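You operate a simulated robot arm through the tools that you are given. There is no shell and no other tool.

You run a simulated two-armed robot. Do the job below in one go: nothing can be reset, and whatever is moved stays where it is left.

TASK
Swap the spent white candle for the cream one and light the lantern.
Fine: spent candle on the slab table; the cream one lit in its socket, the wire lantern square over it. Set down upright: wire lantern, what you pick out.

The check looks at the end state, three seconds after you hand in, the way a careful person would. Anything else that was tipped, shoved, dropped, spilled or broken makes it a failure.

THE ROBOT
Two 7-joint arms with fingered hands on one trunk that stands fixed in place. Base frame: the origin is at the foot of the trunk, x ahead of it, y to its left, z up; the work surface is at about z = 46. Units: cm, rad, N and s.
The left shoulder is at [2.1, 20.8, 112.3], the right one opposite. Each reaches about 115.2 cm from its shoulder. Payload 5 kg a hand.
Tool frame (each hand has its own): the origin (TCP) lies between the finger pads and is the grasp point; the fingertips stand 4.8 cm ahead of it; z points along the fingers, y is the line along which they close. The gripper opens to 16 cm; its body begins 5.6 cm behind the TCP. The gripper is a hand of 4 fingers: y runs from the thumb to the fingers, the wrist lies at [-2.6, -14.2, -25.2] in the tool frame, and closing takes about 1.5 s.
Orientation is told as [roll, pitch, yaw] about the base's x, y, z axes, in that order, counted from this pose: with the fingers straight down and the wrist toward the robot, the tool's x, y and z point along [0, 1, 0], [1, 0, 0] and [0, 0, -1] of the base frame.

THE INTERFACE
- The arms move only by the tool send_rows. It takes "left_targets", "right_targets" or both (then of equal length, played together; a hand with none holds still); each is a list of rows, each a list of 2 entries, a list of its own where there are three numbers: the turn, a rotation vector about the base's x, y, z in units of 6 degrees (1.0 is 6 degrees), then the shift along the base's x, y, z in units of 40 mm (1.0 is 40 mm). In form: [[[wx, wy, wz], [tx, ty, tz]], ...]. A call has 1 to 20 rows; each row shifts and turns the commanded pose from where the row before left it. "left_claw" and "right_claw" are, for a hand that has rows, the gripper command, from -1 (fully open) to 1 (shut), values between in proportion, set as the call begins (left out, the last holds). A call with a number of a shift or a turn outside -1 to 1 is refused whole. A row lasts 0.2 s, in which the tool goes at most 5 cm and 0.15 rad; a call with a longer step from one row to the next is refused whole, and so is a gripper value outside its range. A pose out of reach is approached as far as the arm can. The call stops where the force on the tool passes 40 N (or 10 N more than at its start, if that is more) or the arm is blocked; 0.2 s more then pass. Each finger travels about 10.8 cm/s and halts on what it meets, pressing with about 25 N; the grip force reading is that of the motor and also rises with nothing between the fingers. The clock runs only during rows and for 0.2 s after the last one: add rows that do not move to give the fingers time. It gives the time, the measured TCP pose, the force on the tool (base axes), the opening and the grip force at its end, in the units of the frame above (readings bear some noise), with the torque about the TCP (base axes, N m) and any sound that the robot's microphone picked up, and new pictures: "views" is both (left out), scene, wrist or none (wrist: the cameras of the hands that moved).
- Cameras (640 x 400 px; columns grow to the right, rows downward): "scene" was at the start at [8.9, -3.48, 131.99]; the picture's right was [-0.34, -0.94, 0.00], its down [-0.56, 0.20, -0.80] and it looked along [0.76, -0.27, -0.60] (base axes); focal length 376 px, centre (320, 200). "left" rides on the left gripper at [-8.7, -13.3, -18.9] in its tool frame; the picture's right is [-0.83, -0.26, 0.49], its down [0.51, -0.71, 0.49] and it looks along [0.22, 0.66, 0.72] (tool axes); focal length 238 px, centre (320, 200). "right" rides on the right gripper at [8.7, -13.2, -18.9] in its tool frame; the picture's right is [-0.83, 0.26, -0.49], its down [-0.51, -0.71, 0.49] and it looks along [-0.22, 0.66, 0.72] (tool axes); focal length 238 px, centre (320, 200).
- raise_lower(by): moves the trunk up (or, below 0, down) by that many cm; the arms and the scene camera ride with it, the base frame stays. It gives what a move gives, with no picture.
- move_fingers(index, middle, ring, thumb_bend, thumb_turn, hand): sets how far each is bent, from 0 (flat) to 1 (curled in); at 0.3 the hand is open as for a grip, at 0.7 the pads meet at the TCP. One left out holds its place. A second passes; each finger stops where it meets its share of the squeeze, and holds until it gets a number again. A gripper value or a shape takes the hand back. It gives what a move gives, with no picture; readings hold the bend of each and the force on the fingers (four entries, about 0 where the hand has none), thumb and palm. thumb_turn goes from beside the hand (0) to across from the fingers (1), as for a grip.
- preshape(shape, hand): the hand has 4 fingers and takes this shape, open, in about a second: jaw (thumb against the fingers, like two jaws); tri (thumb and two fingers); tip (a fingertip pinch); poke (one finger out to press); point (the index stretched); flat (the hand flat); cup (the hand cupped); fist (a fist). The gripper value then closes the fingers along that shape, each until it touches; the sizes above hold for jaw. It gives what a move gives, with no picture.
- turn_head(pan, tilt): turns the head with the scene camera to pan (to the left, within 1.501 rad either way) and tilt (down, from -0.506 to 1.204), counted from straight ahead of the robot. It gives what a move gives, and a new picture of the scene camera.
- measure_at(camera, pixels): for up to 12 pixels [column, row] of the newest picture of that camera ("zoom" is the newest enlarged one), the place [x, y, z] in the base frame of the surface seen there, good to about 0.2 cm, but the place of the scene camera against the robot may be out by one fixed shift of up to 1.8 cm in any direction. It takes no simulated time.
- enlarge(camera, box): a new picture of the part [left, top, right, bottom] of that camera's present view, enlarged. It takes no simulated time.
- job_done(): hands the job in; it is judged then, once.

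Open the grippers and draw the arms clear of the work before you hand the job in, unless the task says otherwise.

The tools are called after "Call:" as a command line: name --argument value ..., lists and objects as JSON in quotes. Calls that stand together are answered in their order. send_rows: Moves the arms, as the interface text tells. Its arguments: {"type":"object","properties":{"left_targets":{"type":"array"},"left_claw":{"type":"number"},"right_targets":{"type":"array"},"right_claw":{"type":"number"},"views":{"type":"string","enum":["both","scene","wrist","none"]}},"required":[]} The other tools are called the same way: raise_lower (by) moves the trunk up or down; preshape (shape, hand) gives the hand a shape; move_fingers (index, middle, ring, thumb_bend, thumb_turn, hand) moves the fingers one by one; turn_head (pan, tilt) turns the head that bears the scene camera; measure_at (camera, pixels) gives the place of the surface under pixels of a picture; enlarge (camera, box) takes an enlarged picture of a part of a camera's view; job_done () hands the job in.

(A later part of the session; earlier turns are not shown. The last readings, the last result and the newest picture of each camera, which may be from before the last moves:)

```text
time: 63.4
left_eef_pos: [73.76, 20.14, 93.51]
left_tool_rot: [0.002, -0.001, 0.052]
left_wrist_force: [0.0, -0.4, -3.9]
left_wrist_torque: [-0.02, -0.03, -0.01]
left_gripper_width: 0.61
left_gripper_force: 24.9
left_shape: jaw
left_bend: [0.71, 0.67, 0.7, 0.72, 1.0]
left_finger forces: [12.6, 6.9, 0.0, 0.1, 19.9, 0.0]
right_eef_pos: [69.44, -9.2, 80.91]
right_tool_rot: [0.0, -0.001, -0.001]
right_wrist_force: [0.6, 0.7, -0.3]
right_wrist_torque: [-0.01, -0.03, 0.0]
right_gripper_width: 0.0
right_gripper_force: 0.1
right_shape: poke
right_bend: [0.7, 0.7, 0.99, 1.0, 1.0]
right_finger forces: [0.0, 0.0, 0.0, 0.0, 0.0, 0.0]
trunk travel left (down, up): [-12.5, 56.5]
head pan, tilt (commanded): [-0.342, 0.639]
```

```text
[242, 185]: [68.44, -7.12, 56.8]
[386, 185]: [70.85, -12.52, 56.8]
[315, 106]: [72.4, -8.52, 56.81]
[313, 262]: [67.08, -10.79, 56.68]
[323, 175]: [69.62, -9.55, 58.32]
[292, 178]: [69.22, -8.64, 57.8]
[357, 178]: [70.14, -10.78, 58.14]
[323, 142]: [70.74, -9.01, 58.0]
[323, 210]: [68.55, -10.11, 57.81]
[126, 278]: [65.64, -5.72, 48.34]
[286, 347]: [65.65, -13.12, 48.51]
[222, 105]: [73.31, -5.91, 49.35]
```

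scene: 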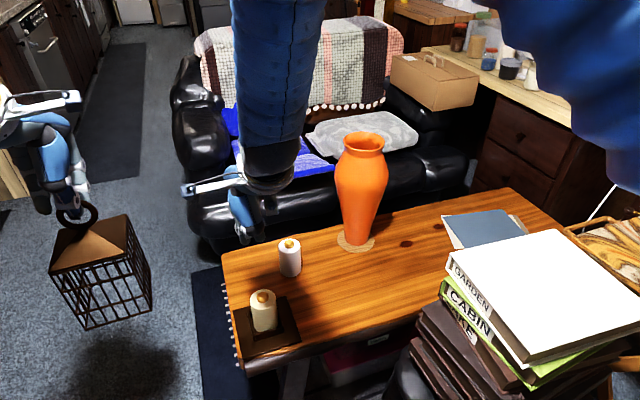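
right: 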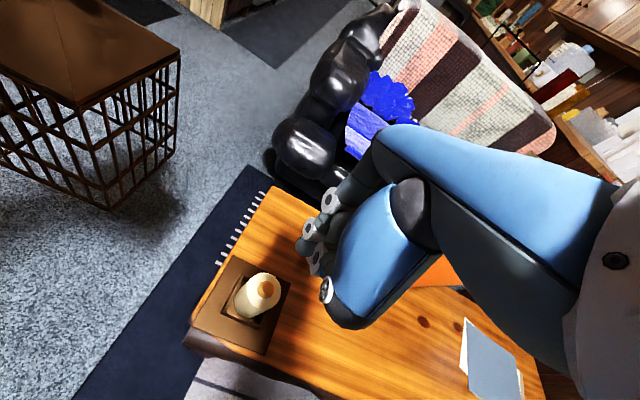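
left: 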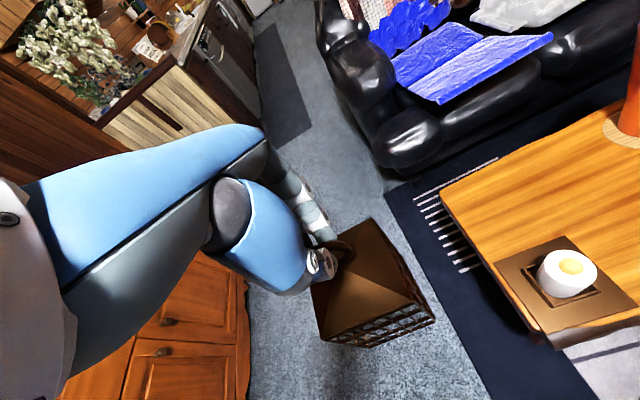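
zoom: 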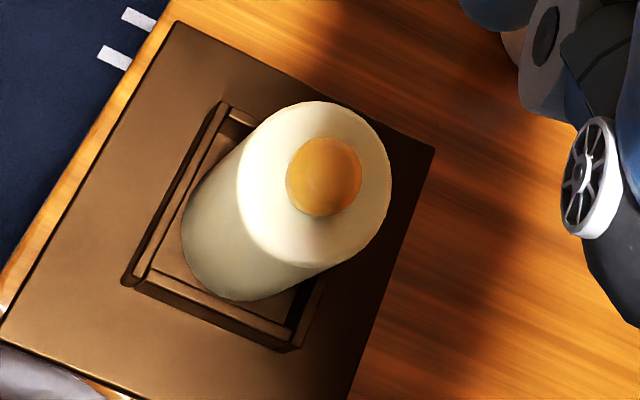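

The candle/button centre is (69.65,-9.65), top z 58.33. I'll place the index tip over it (shift +0.47,-1.98) and descend to about 0.6 cm above the button.

Call:
send_rows --right_targets '[[[0, 0, 0], [0.12, -0.495, 0]], [[0, 0, 0], [0, 0, -0.5]], [[0, 0, 0], [0, 0, -0.75]], [[0, 0, 0], [0, 0, -0.75]], [[0, 0, 0], [0, 0, -0.75]], [[0, 0, 0], [0, 0, -0.75]], [[0, 0, 0], [0, 0, -0.5]], [[0, 0, 0], [0, 0, -0.35]], [[0, 0, 0], [0, 0, -0.2]], [[0, 0, 0], [0, 0, 0]]]' --views "both"

Call:
enlarge --camera "left" --box '[500, 180, 640, 340]'

Call:
enlarge --camera "right" --box '[230, 170, 390, 330]'

```text
time: 65.6
left_eef_pos: [73.8, 20.23, 93.51]
left_tool_rot: [0.0, -0.001, 0.052]
left_wrist_force: [0.1, 0.7, -3.1]
left_wrist_torque: [-0.01, -0.02, 0.01]
left_gripper_width: 0.66
left_gripper_force: 25.2
left_shape: jaw
left_bend: [0.71, 0.67, 0.7, 0.72, 1.0]
left_finger forces: [12.7, 6.9, 0.0, 0.0, 19.8, 0.1]
right_eef_pos: [69.94, -11.54, 62.74]
right_tool_rot: [-0.001, 0.0, -0.001]
right_wrist_force: [0.4, 1.3, 2.5]
right_wrist_torque: [0.04, -0.07, -0.01]
right_gripper_width: 0.01
right_gripper_force: 0.0
right_shape: poke
right_bend: [0.7, 0.7, 0.99, 1.0, 1.0]
right_finger forces: [2.3, 0.1, 0.0, 0.0, 0.1, 0.0]
trunk travel left (down, up): [-12.5, 56.5]
head pan, tilt (commanded): [-0.342, 0.639]
heard: click
```

scene: 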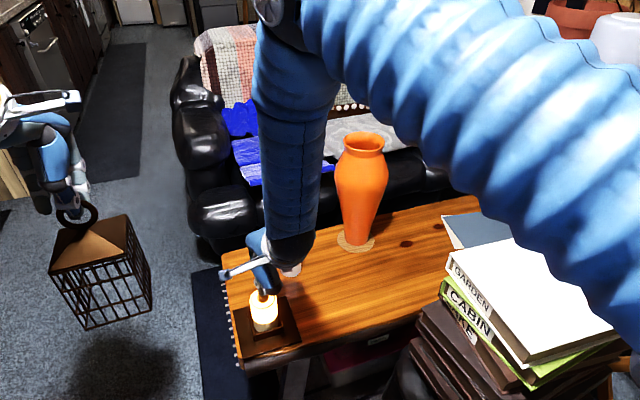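
right: 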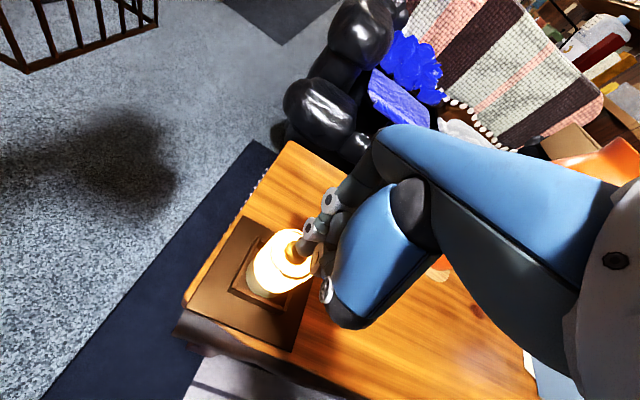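

```text
2.50 times, centred on (570, 260) of left
```

zoom: 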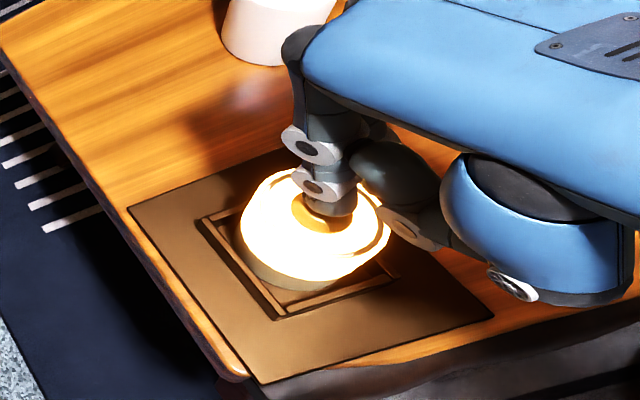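

```text
2.50 times, centred on (310, 250) of right
```

zoom: 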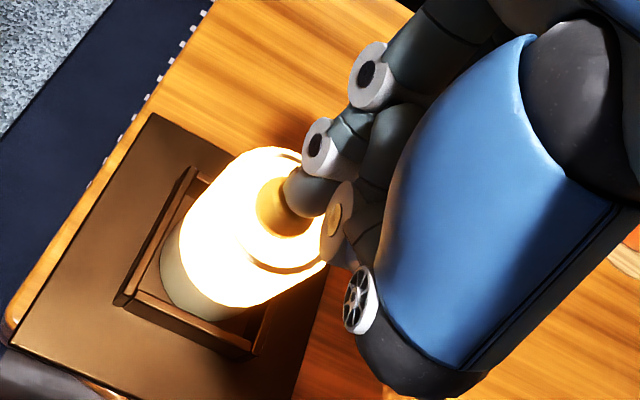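

A click was heard and the candle is glowing — it is lit. I'll raise the hand straight up so that the button isn't pressed again, then draw the right arm back.

Call:
send_rows --right_targets '[[[0, 0, 0], [0, 0, 0.3]], [[0, 0, 0], [0, 0, 0.6]], [[0, 0, 0], [0, 0, 0.8]], [[0, 0, 0], [0, 0, 0.8]], [[0, 0, 0], [0, 0, 0.8]], [[0, 0, 0], [0, 0, 0.8]], [[0, 0, 0], [0, 0, 0.8]], [[0, 0, 0], [0, 0, 0.8]], [[0, 0, 0], [0, 0, 0.8]], [[0, 0, 0], [0, 0, 0]]]' --views "both"

```text
time: 67.8
left_eef_pos: [73.88, 20.26, 93.4]
left_tool_rot: [-0.001, 0.002, 0.052]
left_wrist_force: [-0.2, 0.6, -4.4]
left_wrist_torque: [0.01, -0.01, -0.01]
left_gripper_width: 0.61
left_gripper_force: 25.3
left_shape: jaw
left_bend: [0.71, 0.67, 0.7, 0.72, 1.0]
left_finger forces: [12.5, 6.8, 0.0, 0.0, 19.9, 0.1]
right_eef_pos: [69.86, -11.9, 88.82]
right_tool_rot: [0.0, 0.001, 0.001]
right_wrist_force: [0.8, 0.1, -0.6]
right_wrist_torque: [0.01, 0.03, 0.01]
right_gripper_width: 0.0
right_gripper_force: 0.1
right_shape: poke
right_bend: [0.7, 0.7, 0.99, 1.0, 1.0]
right_finger forces: [0.0, 0.0, 0.0, 0.0, 0.0, 0.0]
trunk travel left (down, up): [-12.5, 56.5]
head pan, tilt (commanded): [-0.342, 0.639]
```

scene: 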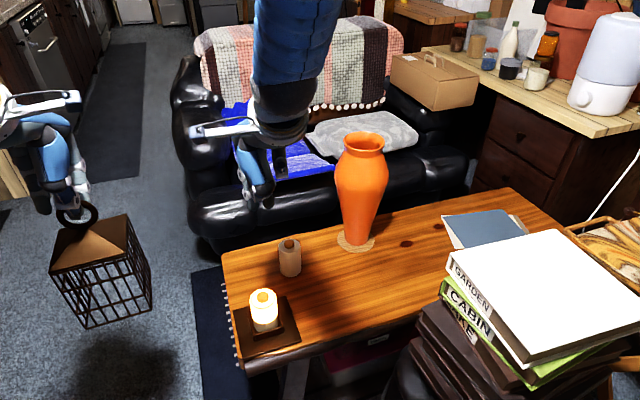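
right: 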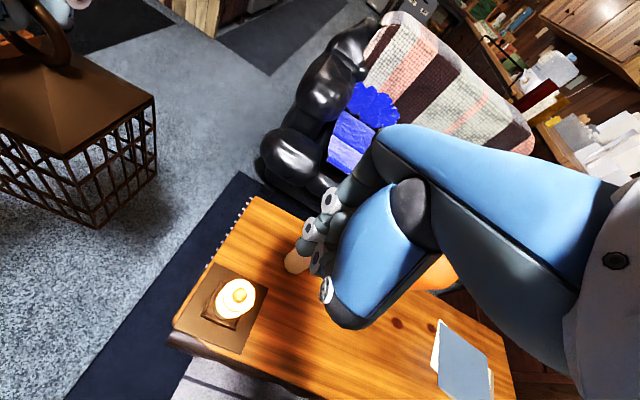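

The cream candle is lit and upright. I'll draw the right arm back to its starting place, well clear of the work.

Call:
send_rows --right_targets '[[[0, 0, 0], [-0.1, -0.5, 0.2]], [[0, 0, 0], [-0.13, -0.9, 0.2]], [[0, 0, 0], [-0.13, -0.9, 0.2]], [[0, 0, 0], [-0.13, -0.9, 0.2]], [[0, 0, 0], [-0.13, -0.9, 0.2]], [[0, 0, 0], [-0.13, -0.9, 0.2]], [[0, 0, 0], [-0.13, -0.9, 0.1]], [[0, 0, 0], [-0.13, -0.9, 0]], [[0, 0, 0], [-0.13, -0.9, 0]], [[0, 0, 0], [-0.13, -0.9, 0]], [[0, 0, 0], [-0.13, -0.9, 0]], [[0, 0, 0], [-0.13, -0.9, 0]], [[0, 0, 0], [-0.1, -0.2, 0]], [[0, 0, 0], [0, 0, 0]]]' --views "both"

Call:
preshape --hand "right" --shape "jaw"

Call:
enlarge --camera "scene" --box '[222, 225, 342, 365]'

Call:
enlarge --camera "left" --box '[480, 200, 640, 360]'

```text
time: 70.8
left_eef_pos: [73.92, 20.27, 93.49]
left_tool_rot: [-0.001, 0.001, 0.052]
left_wrist_force: [-1.1, 0.4, -3.1]
left_wrist_torque: [-0.05, 0.07, -0.03]
left_gripper_width: 0.64
left_gripper_force: 24.8
left_shape: jaw
left_bend: [0.71, 0.67, 0.7, 0.72, 1.0]
left_finger forces: [12.6, 7.1, 0.1, 0.0, 19.7, 0.1]
right_eef_pos: [63.08, -53.89, 93.98]
right_tool_rot: [0.001, 0.001, -0.001]
right_wrist_force: [0.4, 0.5, -0.8]
right_wrist_torque: [0.04, -0.04, -0.02]
right_gripper_width: 0.0
right_gripper_force: 0.1
right_shape: poke
right_bend: [0.7, 0.7, 0.99, 1.0, 1.0]
right_finger forces: [0.0, 0.1, 0.0, 0.1, 0.0, 0.1]
trunk travel left (down, up): [-12.5, 56.5]
head pan, tilt (commanded): [-0.342, 0.639]
```

scene: 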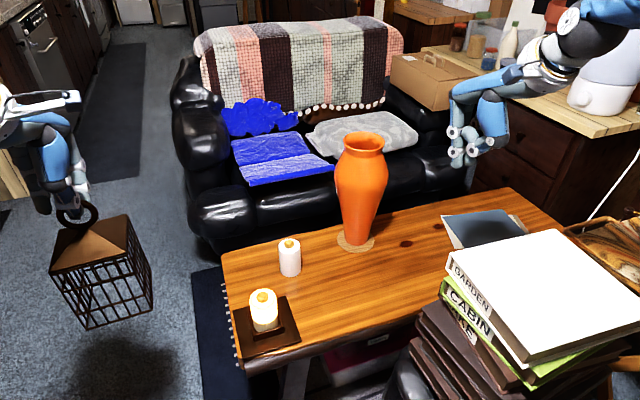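
right: 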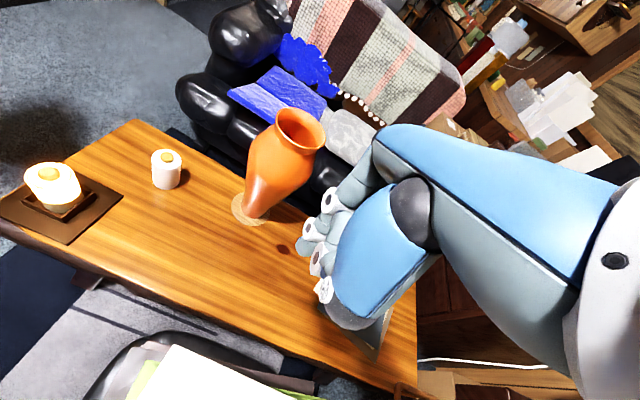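

```text
time: 71.7
left_eef_pos: [73.63, 20.22, 93.54]
left_tool_rot: [0.0, -0.002, 0.053]
left_wrist_force: [-0.6, 0.5, -4.4]
left_wrist_torque: [-0.01, -0.02, 0.01]
left_gripper_width: 0.62
left_gripper_force: 25.4
left_shape: jaw
left_bend: [0.71, 0.67, 0.7, 0.72, 1.0]
left_finger forces: [12.7, 6.9, 0.0, 0.1, 19.8, 0.1]
right_eef_pos: [63.12, -53.94, 94.0]
right_tool_rot: [0.001, 0.0, 0.001]
right_wrist_force: [0.7, 0.6, -0.2]
right_wrist_torque: [-0.03, -0.01, 0.01]
right_gripper_width: 15.98
right_gripper_force: 0.1
right_shape: jaw
right_bend: [0.3, 0.3, 0.3, 0.3, 0.98]
right_finger forces: [0.0, 0.0, 0.0, 0.0, 0.0, 0.0]
trunk travel left (down, up): [-12.5, 56.5]
head pan, tilt (commanded): [-0.342, 0.639]
```

```text
2.86 times, centred on (282, 295) of scene
```

zoom: 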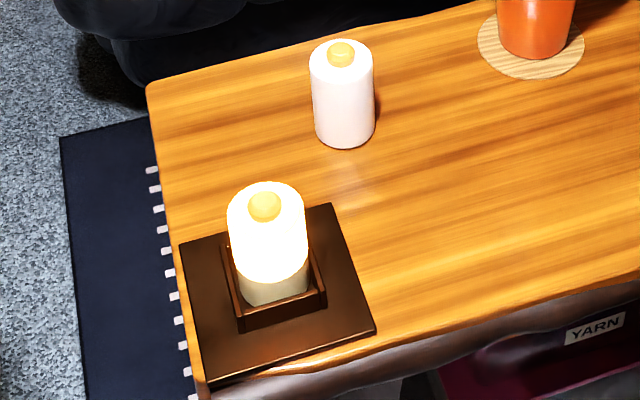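

```text
2.50 times, centred on (560, 280) of left
```

zoom: 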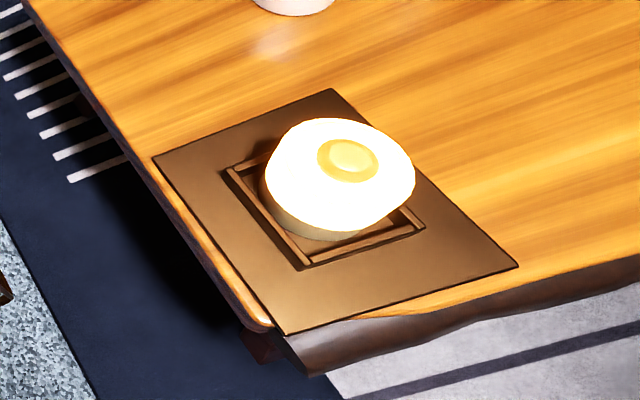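

The cream candle glows in its socket and the spent one stands behind. I'll re-measure the plate corners (left zoom) and then check the cage's current pose in the hand.

Call:
measure_at --camera "zoom" --pixels '[[155, 158], [333, 91], [515, 266], [283, 331], [222, 170], [303, 267], [424, 228], [347, 158]]'

Call:
enlarge --camera "left" --box '[290, 200, 450, 360]'

Call:
enlarge --camera "scene" --box '[30, 180, 170, 340]'

```text
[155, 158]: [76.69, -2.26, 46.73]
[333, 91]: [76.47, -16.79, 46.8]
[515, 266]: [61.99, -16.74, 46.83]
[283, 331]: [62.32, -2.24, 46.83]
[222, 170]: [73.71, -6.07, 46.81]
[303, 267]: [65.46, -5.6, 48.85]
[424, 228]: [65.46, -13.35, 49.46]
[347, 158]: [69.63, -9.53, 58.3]
```

```text
2.50 times, centred on (370, 280) of left
```

zoom: 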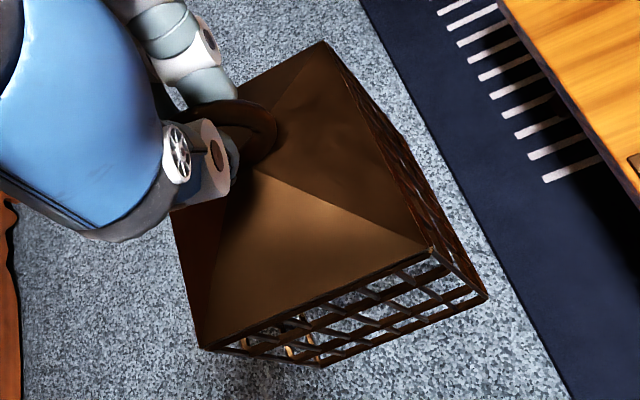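

```text
2.50 times, centred on (100, 260) of scene
```

zoom: 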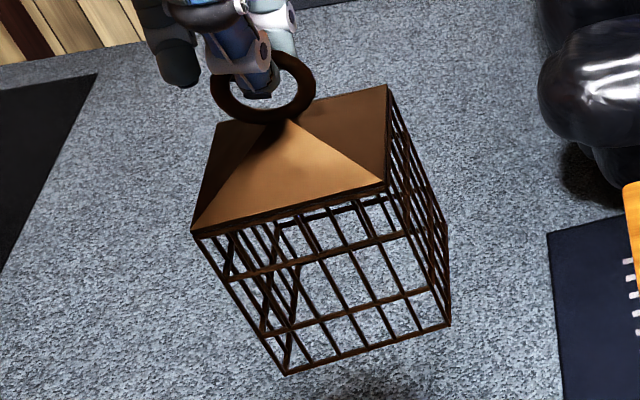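

The cage looks unchanged in the grip. I'll measure its roof and bottom corners now to compute the exact placement pose.

Call:
measure_at --camera "zoom" --pixels '[[194, 230], [384, 183], [386, 89], [218, 125], [286, 373], [449, 324], [200, 229], [380, 184]]'

Call:
measure_at --camera "left" --pixels '[[371, 217], [370, 219], [412, 301], [410, 300], [321, 337], [323, 336], [310, 287], [435, 319], [371, 345], [366, 345]]'

```text
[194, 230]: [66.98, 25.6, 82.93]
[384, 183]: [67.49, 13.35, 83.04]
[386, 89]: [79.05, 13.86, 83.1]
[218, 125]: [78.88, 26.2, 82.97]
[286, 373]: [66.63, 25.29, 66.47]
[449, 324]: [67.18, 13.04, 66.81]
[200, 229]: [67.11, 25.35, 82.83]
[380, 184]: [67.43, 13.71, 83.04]
```

```text
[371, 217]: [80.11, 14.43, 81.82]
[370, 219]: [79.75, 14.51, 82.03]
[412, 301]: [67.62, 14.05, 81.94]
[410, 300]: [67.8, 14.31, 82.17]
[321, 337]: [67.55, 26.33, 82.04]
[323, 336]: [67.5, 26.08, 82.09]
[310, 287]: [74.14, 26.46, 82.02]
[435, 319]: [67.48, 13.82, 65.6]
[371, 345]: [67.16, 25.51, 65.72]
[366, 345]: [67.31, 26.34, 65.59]
```

Scene and left cameras suggest the cage's yaw is about +1.5–2.5°. I'll measure the plate's corners with the scene camera too, for a like-for-like comparison.

Call:
enlarge --camera "scene" --box '[222, 285, 312, 365]'

```text
5.00 times, centred on (267, 325) of scene
```

zoom: 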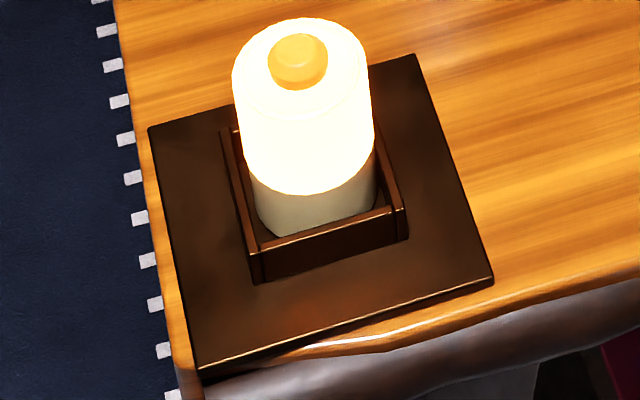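

Measuring plate corners (152,130), (414,57), (491,277), (200,370) and socket corners (256,282), (408,238), and rim/knob.

Call:
measure_at --camera "zoom" --pixels '[[153, 131], [413, 58], [490, 276], [200, 367], [256, 252], [390, 208], [300, 60], [240, 75], [364, 65], [302, 110]]'

```text
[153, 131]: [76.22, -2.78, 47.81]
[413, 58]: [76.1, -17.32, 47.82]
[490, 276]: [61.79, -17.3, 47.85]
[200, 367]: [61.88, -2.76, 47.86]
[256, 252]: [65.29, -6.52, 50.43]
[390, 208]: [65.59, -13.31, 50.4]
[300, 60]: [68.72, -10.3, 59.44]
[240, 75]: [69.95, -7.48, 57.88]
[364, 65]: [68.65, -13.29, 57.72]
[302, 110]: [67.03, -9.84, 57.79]
```

Relative displacement from cage centre to plate centre averages (-4.25,-29.84) with about 2° of yaw to take out. I'll carry the cage back over the lit candle at the present height.

Call:
send_rows --left_targets '[[[0, 0, -0.04], [-0.0664, -0.25, 0]], [[0, 0, -0.04], [-0.0664, -0.4, 0]], [[0, 0, -0.04], [-0.0664, -0.5, 0]], [[0, 0, -0.04], [-0.0664, -0.5, 0]], [[0, 0, -0.04], [-0.0664, -0.5, 0]], [[0, 0, -0.04], [-0.0664, -0.5, 0]], [[0, 0, -0.04], [-0.0664, -0.5, 0]], [[0, 0, -0.05], [-0.0664, -0.5, 0]], [[0, 0, 0], [-0.0664, -0.5, 0]], [[0, 0, 0], [-0.0664, -0.5, 0]], [[0, 0, 0], [-0.0664, -0.5, 0]], [[0, 0, 0], [-0.0664, -0.5, 0]], [[0, 0, 0], [-0.0664, -0.5, 0]], [[0, 0, 0], [-0.0664, -0.5, 0]], [[0, 0, 0], [-0.0664, -0.45, 0]], [[0, 0, 0], [-0.0664, -0.36, 0]], [[0, 0, 0], [0, 0, 0]], [[0, 0, 0], [0, 0, 0]]]' --views "both"

Call:
enlarge --camera "scene" --box '[210, 180, 330, 370]'

Call:
enlarge --camera "right" --box '[0, 60, 160, 260]'

```text
time: 75.5
left_eef_pos: [69.2, -9.81, 93.4]
left_tool_rot: [0.0, -0.001, 0.017]
left_wrist_force: [-0.1, 0.4, -4.4]
left_wrist_torque: [0.0, -0.01, -0.06]
left_gripper_width: 0.64
left_gripper_force: 25.2
left_shape: jaw
left_bend: [0.71, 0.67, 0.7, 0.72, 1.0]
left_finger forces: [13.0, 6.7, 0.1, 0.1, 19.5, 0.1]
right_eef_pos: [63.27, -53.99, 94.01]
right_tool_rot: [-0.001, 0.001, 0.0]
right_wrist_force: [0.7, 0.1, -0.3]
right_wrist_torque: [0.02, -0.02, 0.0]
right_gripper_width: 15.97
right_gripper_force: 0.1
right_shape: jaw
right_bend: [0.3, 0.3, 0.3, 0.3, 0.98]
right_finger forces: [0.1, 0.0, 0.0, 0.0, 0.0, 0.0]
trunk travel left (down, up): [-12.5, 56.5]
head pan, tilt (commanded): [-0.342, 0.639]
```

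scene: 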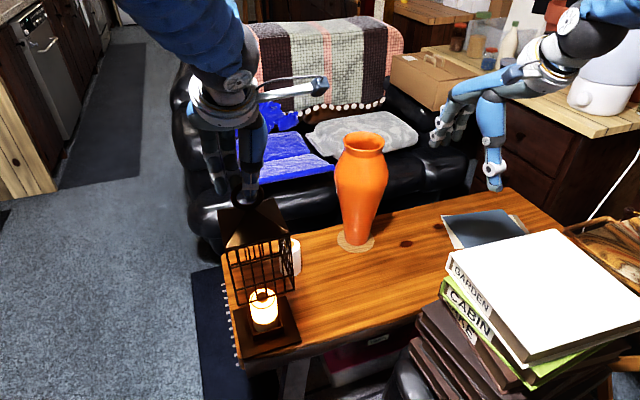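
left: 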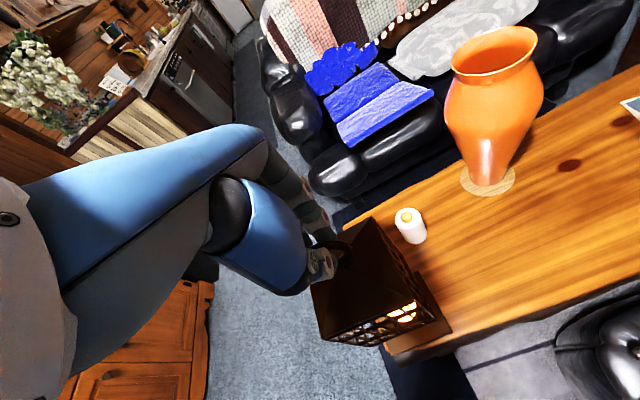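

```text
2.11 times, centred on (270, 275) of scene
```

zoom: 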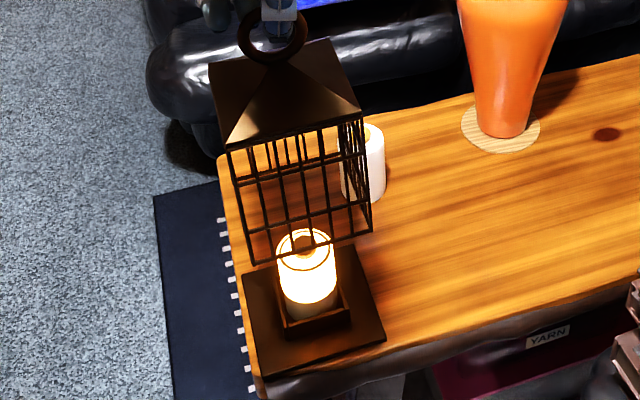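

```text
2.00 times, centred on (80, 160) of right
```

zoom: 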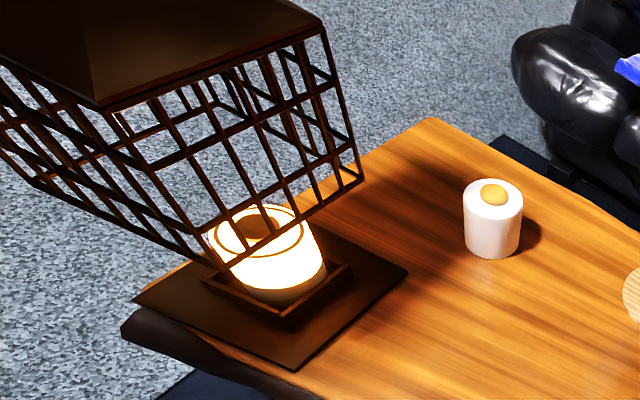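

I'll enlarge the scene view again to measure the cage's corners relative to the plate's, with finer pixels.

Call:
enlarge --camera "scene" --box '[205, 190, 305, 315]'

```text
3.20 times, centred on (255, 252) of scene
```

zoom: 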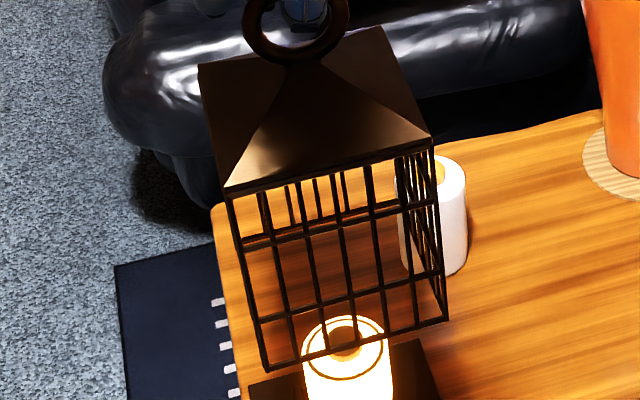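

Measuring roof corners (226,187), (430,138), (380,30), (202,70) and bottom corners (268,370), (447,318).

Call:
measure_at --camera "zoom" --pixels '[[227, 186], [428, 138], [380, 31], [202, 72], [267, 367], [446, 318], [236, 184], [420, 140]]'

Call:
measure_at --camera "left" --pixels '[[371, 218], [370, 220], [413, 301], [411, 300], [322, 338], [324, 336], [311, 288], [436, 320], [449, 330], [426, 270]]'

```text
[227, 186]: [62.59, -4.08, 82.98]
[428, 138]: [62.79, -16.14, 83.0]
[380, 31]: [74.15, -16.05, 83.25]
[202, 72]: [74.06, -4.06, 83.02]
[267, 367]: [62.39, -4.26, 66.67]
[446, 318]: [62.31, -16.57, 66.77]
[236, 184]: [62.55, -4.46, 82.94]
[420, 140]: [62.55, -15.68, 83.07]
```

```text
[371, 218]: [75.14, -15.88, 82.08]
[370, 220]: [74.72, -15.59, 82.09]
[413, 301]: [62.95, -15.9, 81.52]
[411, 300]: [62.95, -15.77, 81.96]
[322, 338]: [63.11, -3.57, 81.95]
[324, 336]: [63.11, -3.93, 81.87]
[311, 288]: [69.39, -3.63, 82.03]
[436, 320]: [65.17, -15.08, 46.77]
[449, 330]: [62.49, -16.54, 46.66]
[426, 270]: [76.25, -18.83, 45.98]
```

The cage is level and square to within ~0.7°; it needs about +0.35 in x and +0.1 in y. I'll correct that and lower it 16 cm, to about 2 cm above the plate.

Call:
send_rows --left_targets '[[[0, 0, 0], [0.09, 0.02, -0.1]], [[0, 0, 0], [0, 0, -0.3]], [[0, 0, 0], [0, 0, -0.5]], [[0, 0, 0], [0, 0, -0.5]], [[0, 0, 0], [0, 0, -0.5]], [[0, 0, 0], [0, 0, -0.5]], [[0, 0, 0], [0, 0, -0.5]], [[0, 0, 0], [0, 0, -0.4]], [[0, 0, 0], [0, 0, -0.3]], [[0, 0, 0], [0, 0, -0.25]], [[0, 0, 0], [0, 0, -0.15]], [[0, 0, 0], [0, 0, 0]], [[0, 0, 0], [0, 0, 0]]]' --views "both"

Call:
enlarge --camera "scene" --box '[210, 240, 320, 370]'

Call:
enlarge --camera "left" --box '[290, 200, 460, 370]'

Call:
enlarge --camera "right" --box '[0, 90, 140, 260]'

```text
time: 78.3
left_eef_pos: [69.93, -9.69, 77.5]
left_tool_rot: [0.0, -0.001, 0.018]
left_wrist_force: [0.5, 0.4, -4.0]
left_wrist_torque: [0.02, -0.02, 0.0]
left_gripper_width: 0.63
left_gripper_force: 24.7
left_shape: jaw
left_bend: [0.71, 0.67, 0.7, 0.72, 1.0]
left_finger forces: [12.6, 6.8, 0.1, 0.0, 19.7, 0.1]
right_eef_pos: [63.14, -54.02, 93.97]
right_tool_rot: [0.0, 0.0, 0.001]
right_wrist_force: [0.0, -0.6, 0.5]
right_wrist_torque: [-0.01, -0.01, 0.0]
right_gripper_width: 15.99
right_gripper_force: 0.0
right_shape: jaw
right_bend: [0.3, 0.3, 0.3, 0.3, 0.98]
right_finger forces: [0.1, 0.0, 0.1, 0.0, 0.0, 0.0]
trunk travel left (down, up): [-12.5, 56.5]
head pan, tilt (commanded): [-0.342, 0.639]
```

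scene: 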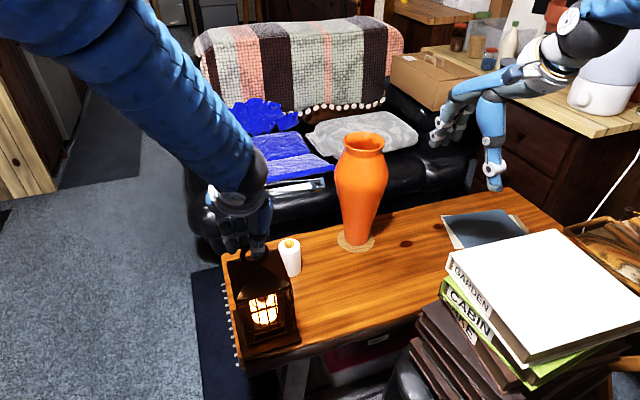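
left: 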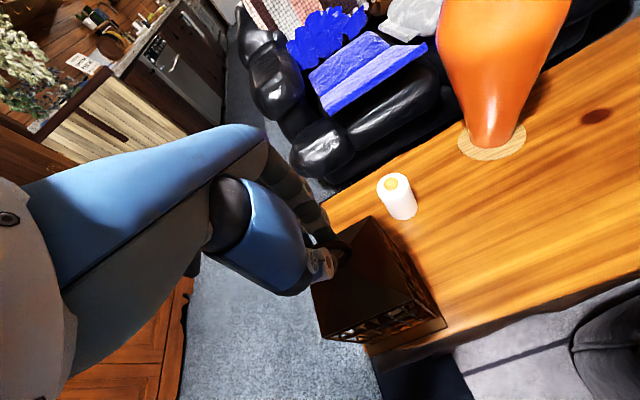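

```text
3.08 times, centred on (265, 305) of scene
```

zoom: 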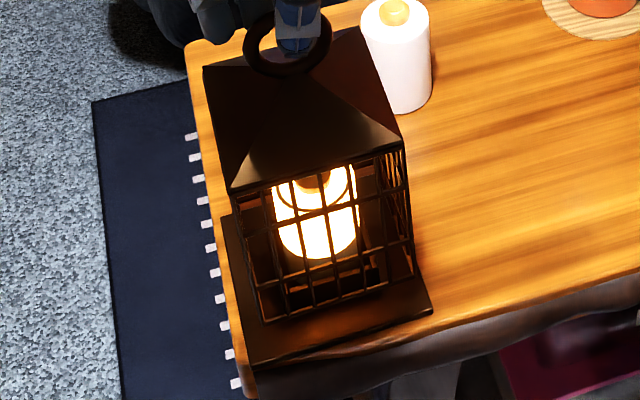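

```text
2.35 times, centred on (375, 285) of left
```

zoom: 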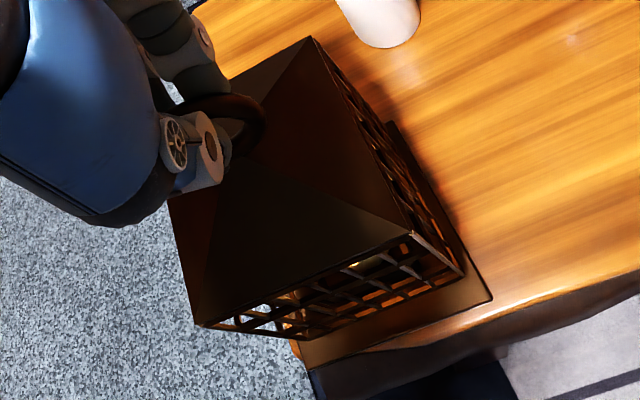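

```text
2.35 times, centred on (70, 175) of right
```

zoom: 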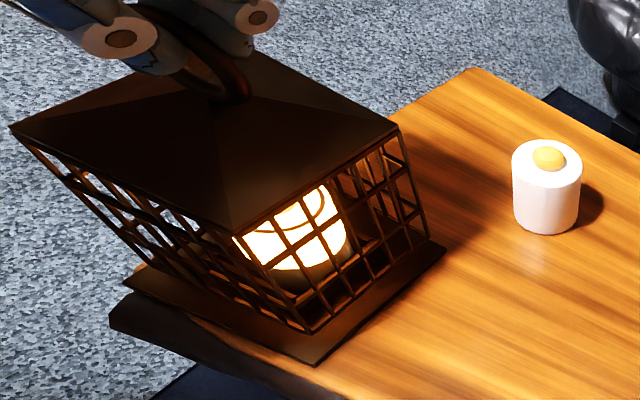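

Measuring the cage bottom corners and plate corners in the right zoom, and roof corners in the left camera.

Call:
measure_at --camera "zoom" --pixels '[[313, 328], [426, 238], [442, 250], [312, 363], [124, 283], [234, 227], [396, 130], [14, 129], [424, 232], [309, 322]]'

Call:
measure_at --camera "left" --pixels '[[371, 217], [370, 218], [413, 299], [411, 298], [323, 337], [325, 336], [311, 287], [435, 314], [447, 326], [434, 313]]'

Call:
measure_at --camera "scene" --pixels '[[236, 301], [292, 286], [284, 248], [228, 261], [250, 344], [299, 331], [301, 341], [246, 357]]'

```text
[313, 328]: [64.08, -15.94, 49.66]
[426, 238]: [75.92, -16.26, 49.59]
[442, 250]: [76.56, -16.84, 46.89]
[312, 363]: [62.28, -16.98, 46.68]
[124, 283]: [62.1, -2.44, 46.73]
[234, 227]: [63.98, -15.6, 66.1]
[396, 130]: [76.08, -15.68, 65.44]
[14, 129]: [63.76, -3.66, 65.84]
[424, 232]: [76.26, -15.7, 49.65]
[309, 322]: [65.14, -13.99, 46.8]
```

```text
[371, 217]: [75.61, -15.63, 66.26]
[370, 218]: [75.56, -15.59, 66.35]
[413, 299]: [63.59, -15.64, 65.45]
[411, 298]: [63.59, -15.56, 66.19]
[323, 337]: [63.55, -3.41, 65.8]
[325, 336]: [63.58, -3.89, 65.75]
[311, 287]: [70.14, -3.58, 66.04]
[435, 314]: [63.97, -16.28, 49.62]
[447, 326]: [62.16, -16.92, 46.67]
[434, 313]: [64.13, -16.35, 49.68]
```

```text
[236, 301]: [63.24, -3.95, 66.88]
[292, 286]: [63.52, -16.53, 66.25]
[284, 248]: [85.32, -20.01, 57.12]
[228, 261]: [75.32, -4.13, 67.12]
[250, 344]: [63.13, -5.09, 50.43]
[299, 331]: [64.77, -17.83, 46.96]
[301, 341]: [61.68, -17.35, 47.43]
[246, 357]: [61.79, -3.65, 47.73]
```

The right camera shows near margin 1.8 cm vs far 0.5 cm on the plate, so the cage is about 0.5 cm too far in +x. I'll shift (-0.5,+0.15) and lower to ~0.4 cm above the plate, then recheck margins.

Call:
send_rows --left_targets '[[[0, 0, 0], [-0.0625, 0.02, 0]], [[0, 0, 0], [-0.0625, 0.02, 0]], [[0, 0, 0], [0, 0, -0.15]], [[0, 0, 0], [0, 0, -0.15]], [[0, 0, 0], [0, 0, -0.1]], [[0, 0, 0], [0, 0, 0]], [[0, 0, 0], [0, 0, 0]]]' --views "both"

Call:
enlarge --camera "left" --box '[290, 200, 460, 370]'

Call:
enlarge --camera "scene" --box '[220, 290, 320, 370]'

Call:
enlarge --camera "right" --box '[0, 110, 120, 260]'

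```text
time: 79.9
left_eef_pos: [69.2, -9.6, 75.71]
left_tool_rot: [-0.002, 0.0, 0.018]
left_wrist_force: [0.1, -0.7, -4.2]
left_wrist_torque: [-0.01, -0.04, 0.0]
left_gripper_width: 0.61
left_gripper_force: 24.5
left_shape: jaw
left_bend: [0.71, 0.67, 0.7, 0.72, 1.0]
left_finger forces: [12.6, 6.8, 0.0, 0.1, 19.8, 0.1]
right_eef_pos: [63.06, -53.94, 94.01]
right_tool_rot: [0.0, -0.001, 0.001]
right_wrist_force: [0.4, 0.0, -0.1]
right_wrist_torque: [0.0, -0.02, 0.0]
right_gripper_width: 15.99
right_gripper_force: 0.1
right_shape: jaw
right_bend: [0.3, 0.3, 0.3, 0.3, 0.98]
right_finger forces: [0.0, 0.0, 0.0, 0.0, 0.0, 0.0]
trunk travel left (down, up): [-12.5, 56.5]
head pan, tilt (commanded): [-0.342, 0.639]
```

scene: 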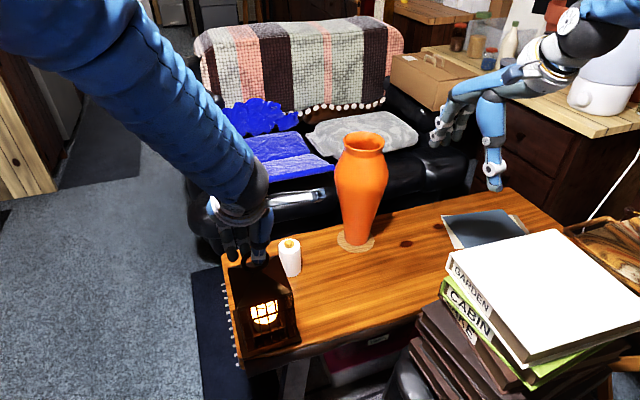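
left: 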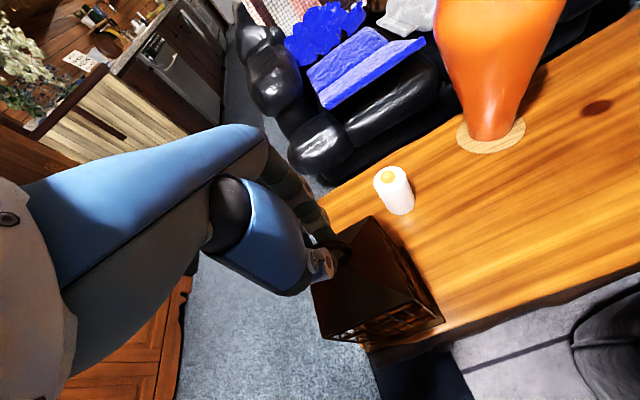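

```text
2.35 times, centred on (375, 285) of left
```

zoom: 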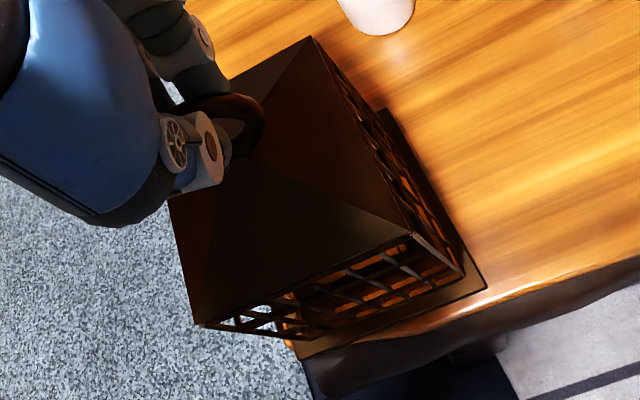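

```text
5.00 times, centred on (270, 330) of scene
```

zoom: 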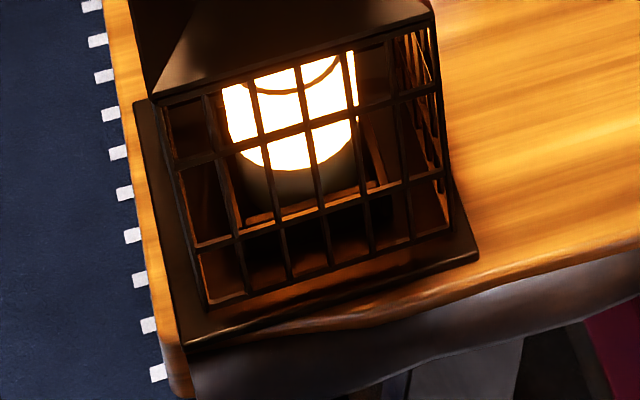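

```text
2.67 times, centred on (60, 185) of right
```

zoom: 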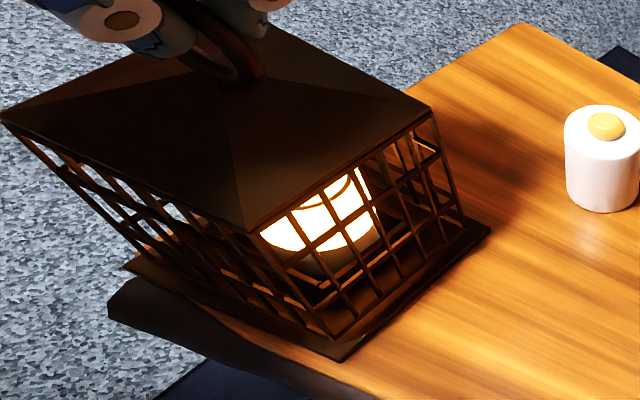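

The cage is nearly down. I'll measure bottom rail and plate corners in both views.

Call:
measure_at --camera "zoom" --pixels '[[336, 333], [333, 328], [461, 222], [459, 216], [488, 231], [344, 358], [127, 267], [248, 228], [429, 112], [6, 117], [432, 118]]'

Call:
measure_at --camera "left" --pixels '[[371, 216], [413, 299], [411, 298], [323, 337], [324, 336], [311, 286], [434, 315], [433, 313], [444, 321], [402, 245]]'

Call:
measure_at --camera "scene" --pixels '[[247, 351], [248, 349], [295, 336], [294, 333], [301, 341], [244, 358], [237, 308], [293, 292]]'

```text
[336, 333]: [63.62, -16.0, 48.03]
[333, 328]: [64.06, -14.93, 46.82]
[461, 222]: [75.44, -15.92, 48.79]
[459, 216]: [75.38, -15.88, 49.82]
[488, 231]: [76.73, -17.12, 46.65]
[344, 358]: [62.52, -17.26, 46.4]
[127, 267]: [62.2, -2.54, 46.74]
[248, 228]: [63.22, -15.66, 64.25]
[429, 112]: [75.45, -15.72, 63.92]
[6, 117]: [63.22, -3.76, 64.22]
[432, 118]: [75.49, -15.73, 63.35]
```

```text
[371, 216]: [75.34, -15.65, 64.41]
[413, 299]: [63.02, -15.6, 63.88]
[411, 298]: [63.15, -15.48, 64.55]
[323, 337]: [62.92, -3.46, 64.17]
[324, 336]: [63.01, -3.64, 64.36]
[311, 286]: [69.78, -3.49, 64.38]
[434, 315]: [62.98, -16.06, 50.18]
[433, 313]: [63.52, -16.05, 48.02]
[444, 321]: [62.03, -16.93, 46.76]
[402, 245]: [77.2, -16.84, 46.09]
```

```text
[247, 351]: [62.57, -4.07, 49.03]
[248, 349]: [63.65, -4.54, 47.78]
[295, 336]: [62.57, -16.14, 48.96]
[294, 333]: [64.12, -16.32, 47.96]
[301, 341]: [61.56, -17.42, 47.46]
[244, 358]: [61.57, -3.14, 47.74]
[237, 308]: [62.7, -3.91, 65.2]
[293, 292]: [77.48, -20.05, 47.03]
```

Margins are now about 1.0–1.25 cm all round and the yaw is ~0°. I'll lower the last few millimetres to contact.

Call:
send_rows --left_targets '[[[0, 0, 0], [0, 0, -0.04]], [[0, 0, 0], [0, 0, -0.03]], [[0, 0, 0], [0, 0, -0.02]], [[0, 0, 0], [0, 0, 0]]]' --views "none"

```text
time: 80.9
left_eef_pos: [69.17, -9.69, 75.41]
left_tool_rot: [0.0, 0.001, 0.018]
left_wrist_force: [-0.8, -0.1, -3.7]
left_wrist_torque: [0.0, 0.0, 0.02]
left_gripper_width: 0.61
left_gripper_force: 24.7
left_shape: jaw
left_bend: [0.71, 0.67, 0.7, 0.72, 1.0]
left_finger forces: [12.8, 6.7, 0.0, 0.1, 19.6, 0.1]
right_eef_pos: [63.08, -54.01, 93.98]
right_tool_rot: [0.001, 0.0, 0.0]
right_wrist_force: [-0.5, -0.7, -0.2]
right_wrist_torque: [0.01, -0.02, -0.01]
right_gripper_width: 15.98
right_gripper_force: 0.0
right_shape: jaw
right_bend: [0.3, 0.3, 0.3, 0.3, 0.98]
right_finger forces: [0.0, 0.0, 0.0, 0.1, 0.0, 0.1]
trunk travel left (down, up): [-12.5, 56.5]
head pan, tilt (commanded): [-0.342, 0.639]
```

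The full weight is still on the hand (-3.7 N). I'll go down in further tiny steps.

Call:
send_rows --left_targets '[[[0, 0, 0], [0, 0, -0.025]], [[0, 0, 0], [0, 0, -0.02]], [[0, 0, 0], [0, 0, 0]]]' --views "none"

```text
time: 81.7
left_eef_pos: [69.08, -9.65, 75.29]
left_tool_rot: [0.0, -0.001, 0.018]
left_wrist_force: [-0.3, -0.6, 0.3]
left_wrist_torque: [-0.03, 0.02, 0.04]
left_gripper_width: 0.62
left_gripper_force: 25.2
left_shape: jaw
left_bend: [0.71, 0.67, 0.7, 0.72, 1.0]
left_finger forces: [11.8, 6.3, 0.1, 0.1, 19.5, 0.0]
right_eef_pos: [63.22, -54.08, 93.95]
right_tool_rot: [0.0, 0.0, 0.001]
right_wrist_force: [0.3, 0.1, 0.0]
right_wrist_torque: [0.01, -0.02, 0.01]
right_gripper_width: 16.0
right_gripper_force: 0.0
right_shape: jaw
right_bend: [0.3, 0.3, 0.3, 0.3, 0.98]
right_finger forces: [0.1, 0.0, 0.1, 0.1, 0.0, 0.0]
trunk travel left (down, up): [-12.5, 56.5]
head pan, tilt (commanded): [-0.342, 0.639]
```

The plate now carries the cage (hand force ≈0). I'll open the left hand, wait, and check before moving.

Call:
send_rows --left_targets '[[[0, 0, 0], [0, 0, -0.005]], [[0, 0, 0], [0, 0, 0]], [[0, 0, 0], [0, 0, 0]], [[0, 0, 0], [0, 0, 0]], [[0, 0, 0], [0, 0, 0]], [[0, 0, 0], [0, 0, 0]], [[0, 0, 0], [0, 0, 0]], [[0, 0, 0], [0, 0, 0]], [[0, 0, 0], [0, 0, 0]]]' --left_claw -1 --views "both"

Call:
enlarge --camera "scene" --box '[210, 240, 320, 370]'

Call:
enlarge --camera "right" --box '[0, 90, 120, 260]'

```text
time: 83.7
left_eef_pos: [69.07, -9.6, 75.29]
left_tool_rot: [0.0, 0.0, 0.017]
left_wrist_force: [0.2, 0.5, -0.2]
left_wrist_torque: [-0.02, -0.01, -0.01]
left_gripper_width: 15.93
left_gripper_force: 0.1
left_shape: jaw
left_bend: [0.3, 0.3, 0.3, 0.3, 0.98]
left_finger forces: [0.0, 0.0, 0.1, 0.0, 0.1, 0.0]
right_eef_pos: [63.11, -54.02, 94.03]
right_tool_rot: [-0.001, 0.0, 0.001]
right_wrist_force: [-0.7, 0.2, 0.2]
right_wrist_torque: [0.04, -0.02, 0.01]
right_gripper_width: 15.98
right_gripper_force: 0.1
right_shape: jaw
right_bend: [0.3, 0.3, 0.3, 0.3, 0.98]
right_finger forces: [0.0, 0.0, 0.0, 0.1, 0.0, 0.0]
trunk travel left (down, up): [-12.5, 56.5]
head pan, tilt (commanded): [-0.342, 0.639]
```

scene: 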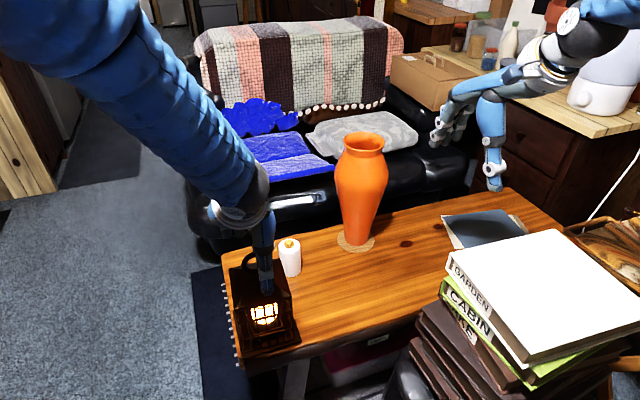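
left: 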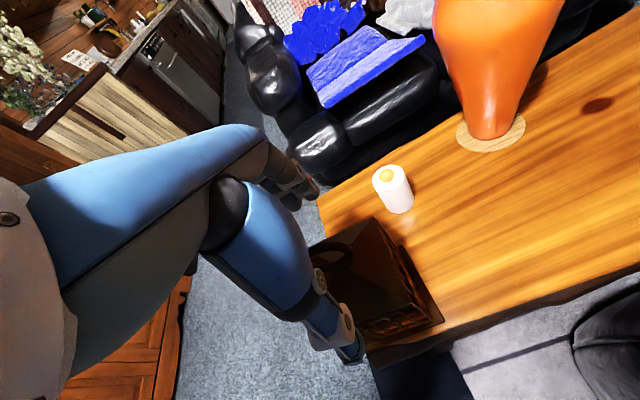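

```text
3.08 times, centred on (265, 305) of scene
```

zoom: 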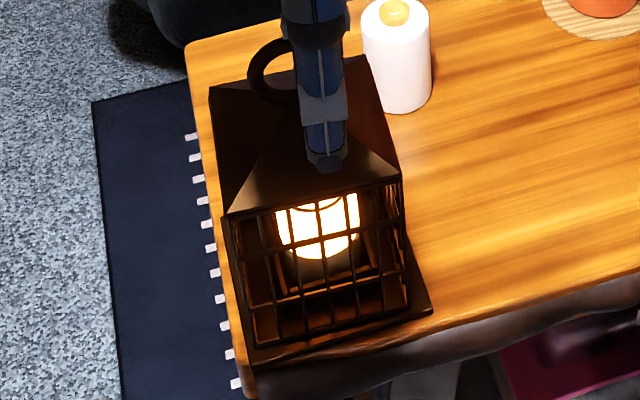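

```text
2.35 times, centred on (60, 175) of right
```

zoom: 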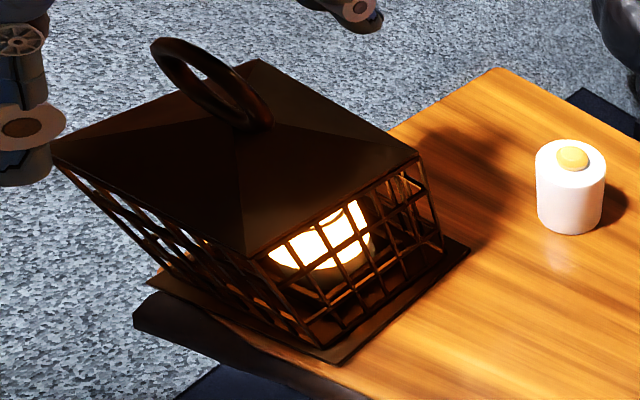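

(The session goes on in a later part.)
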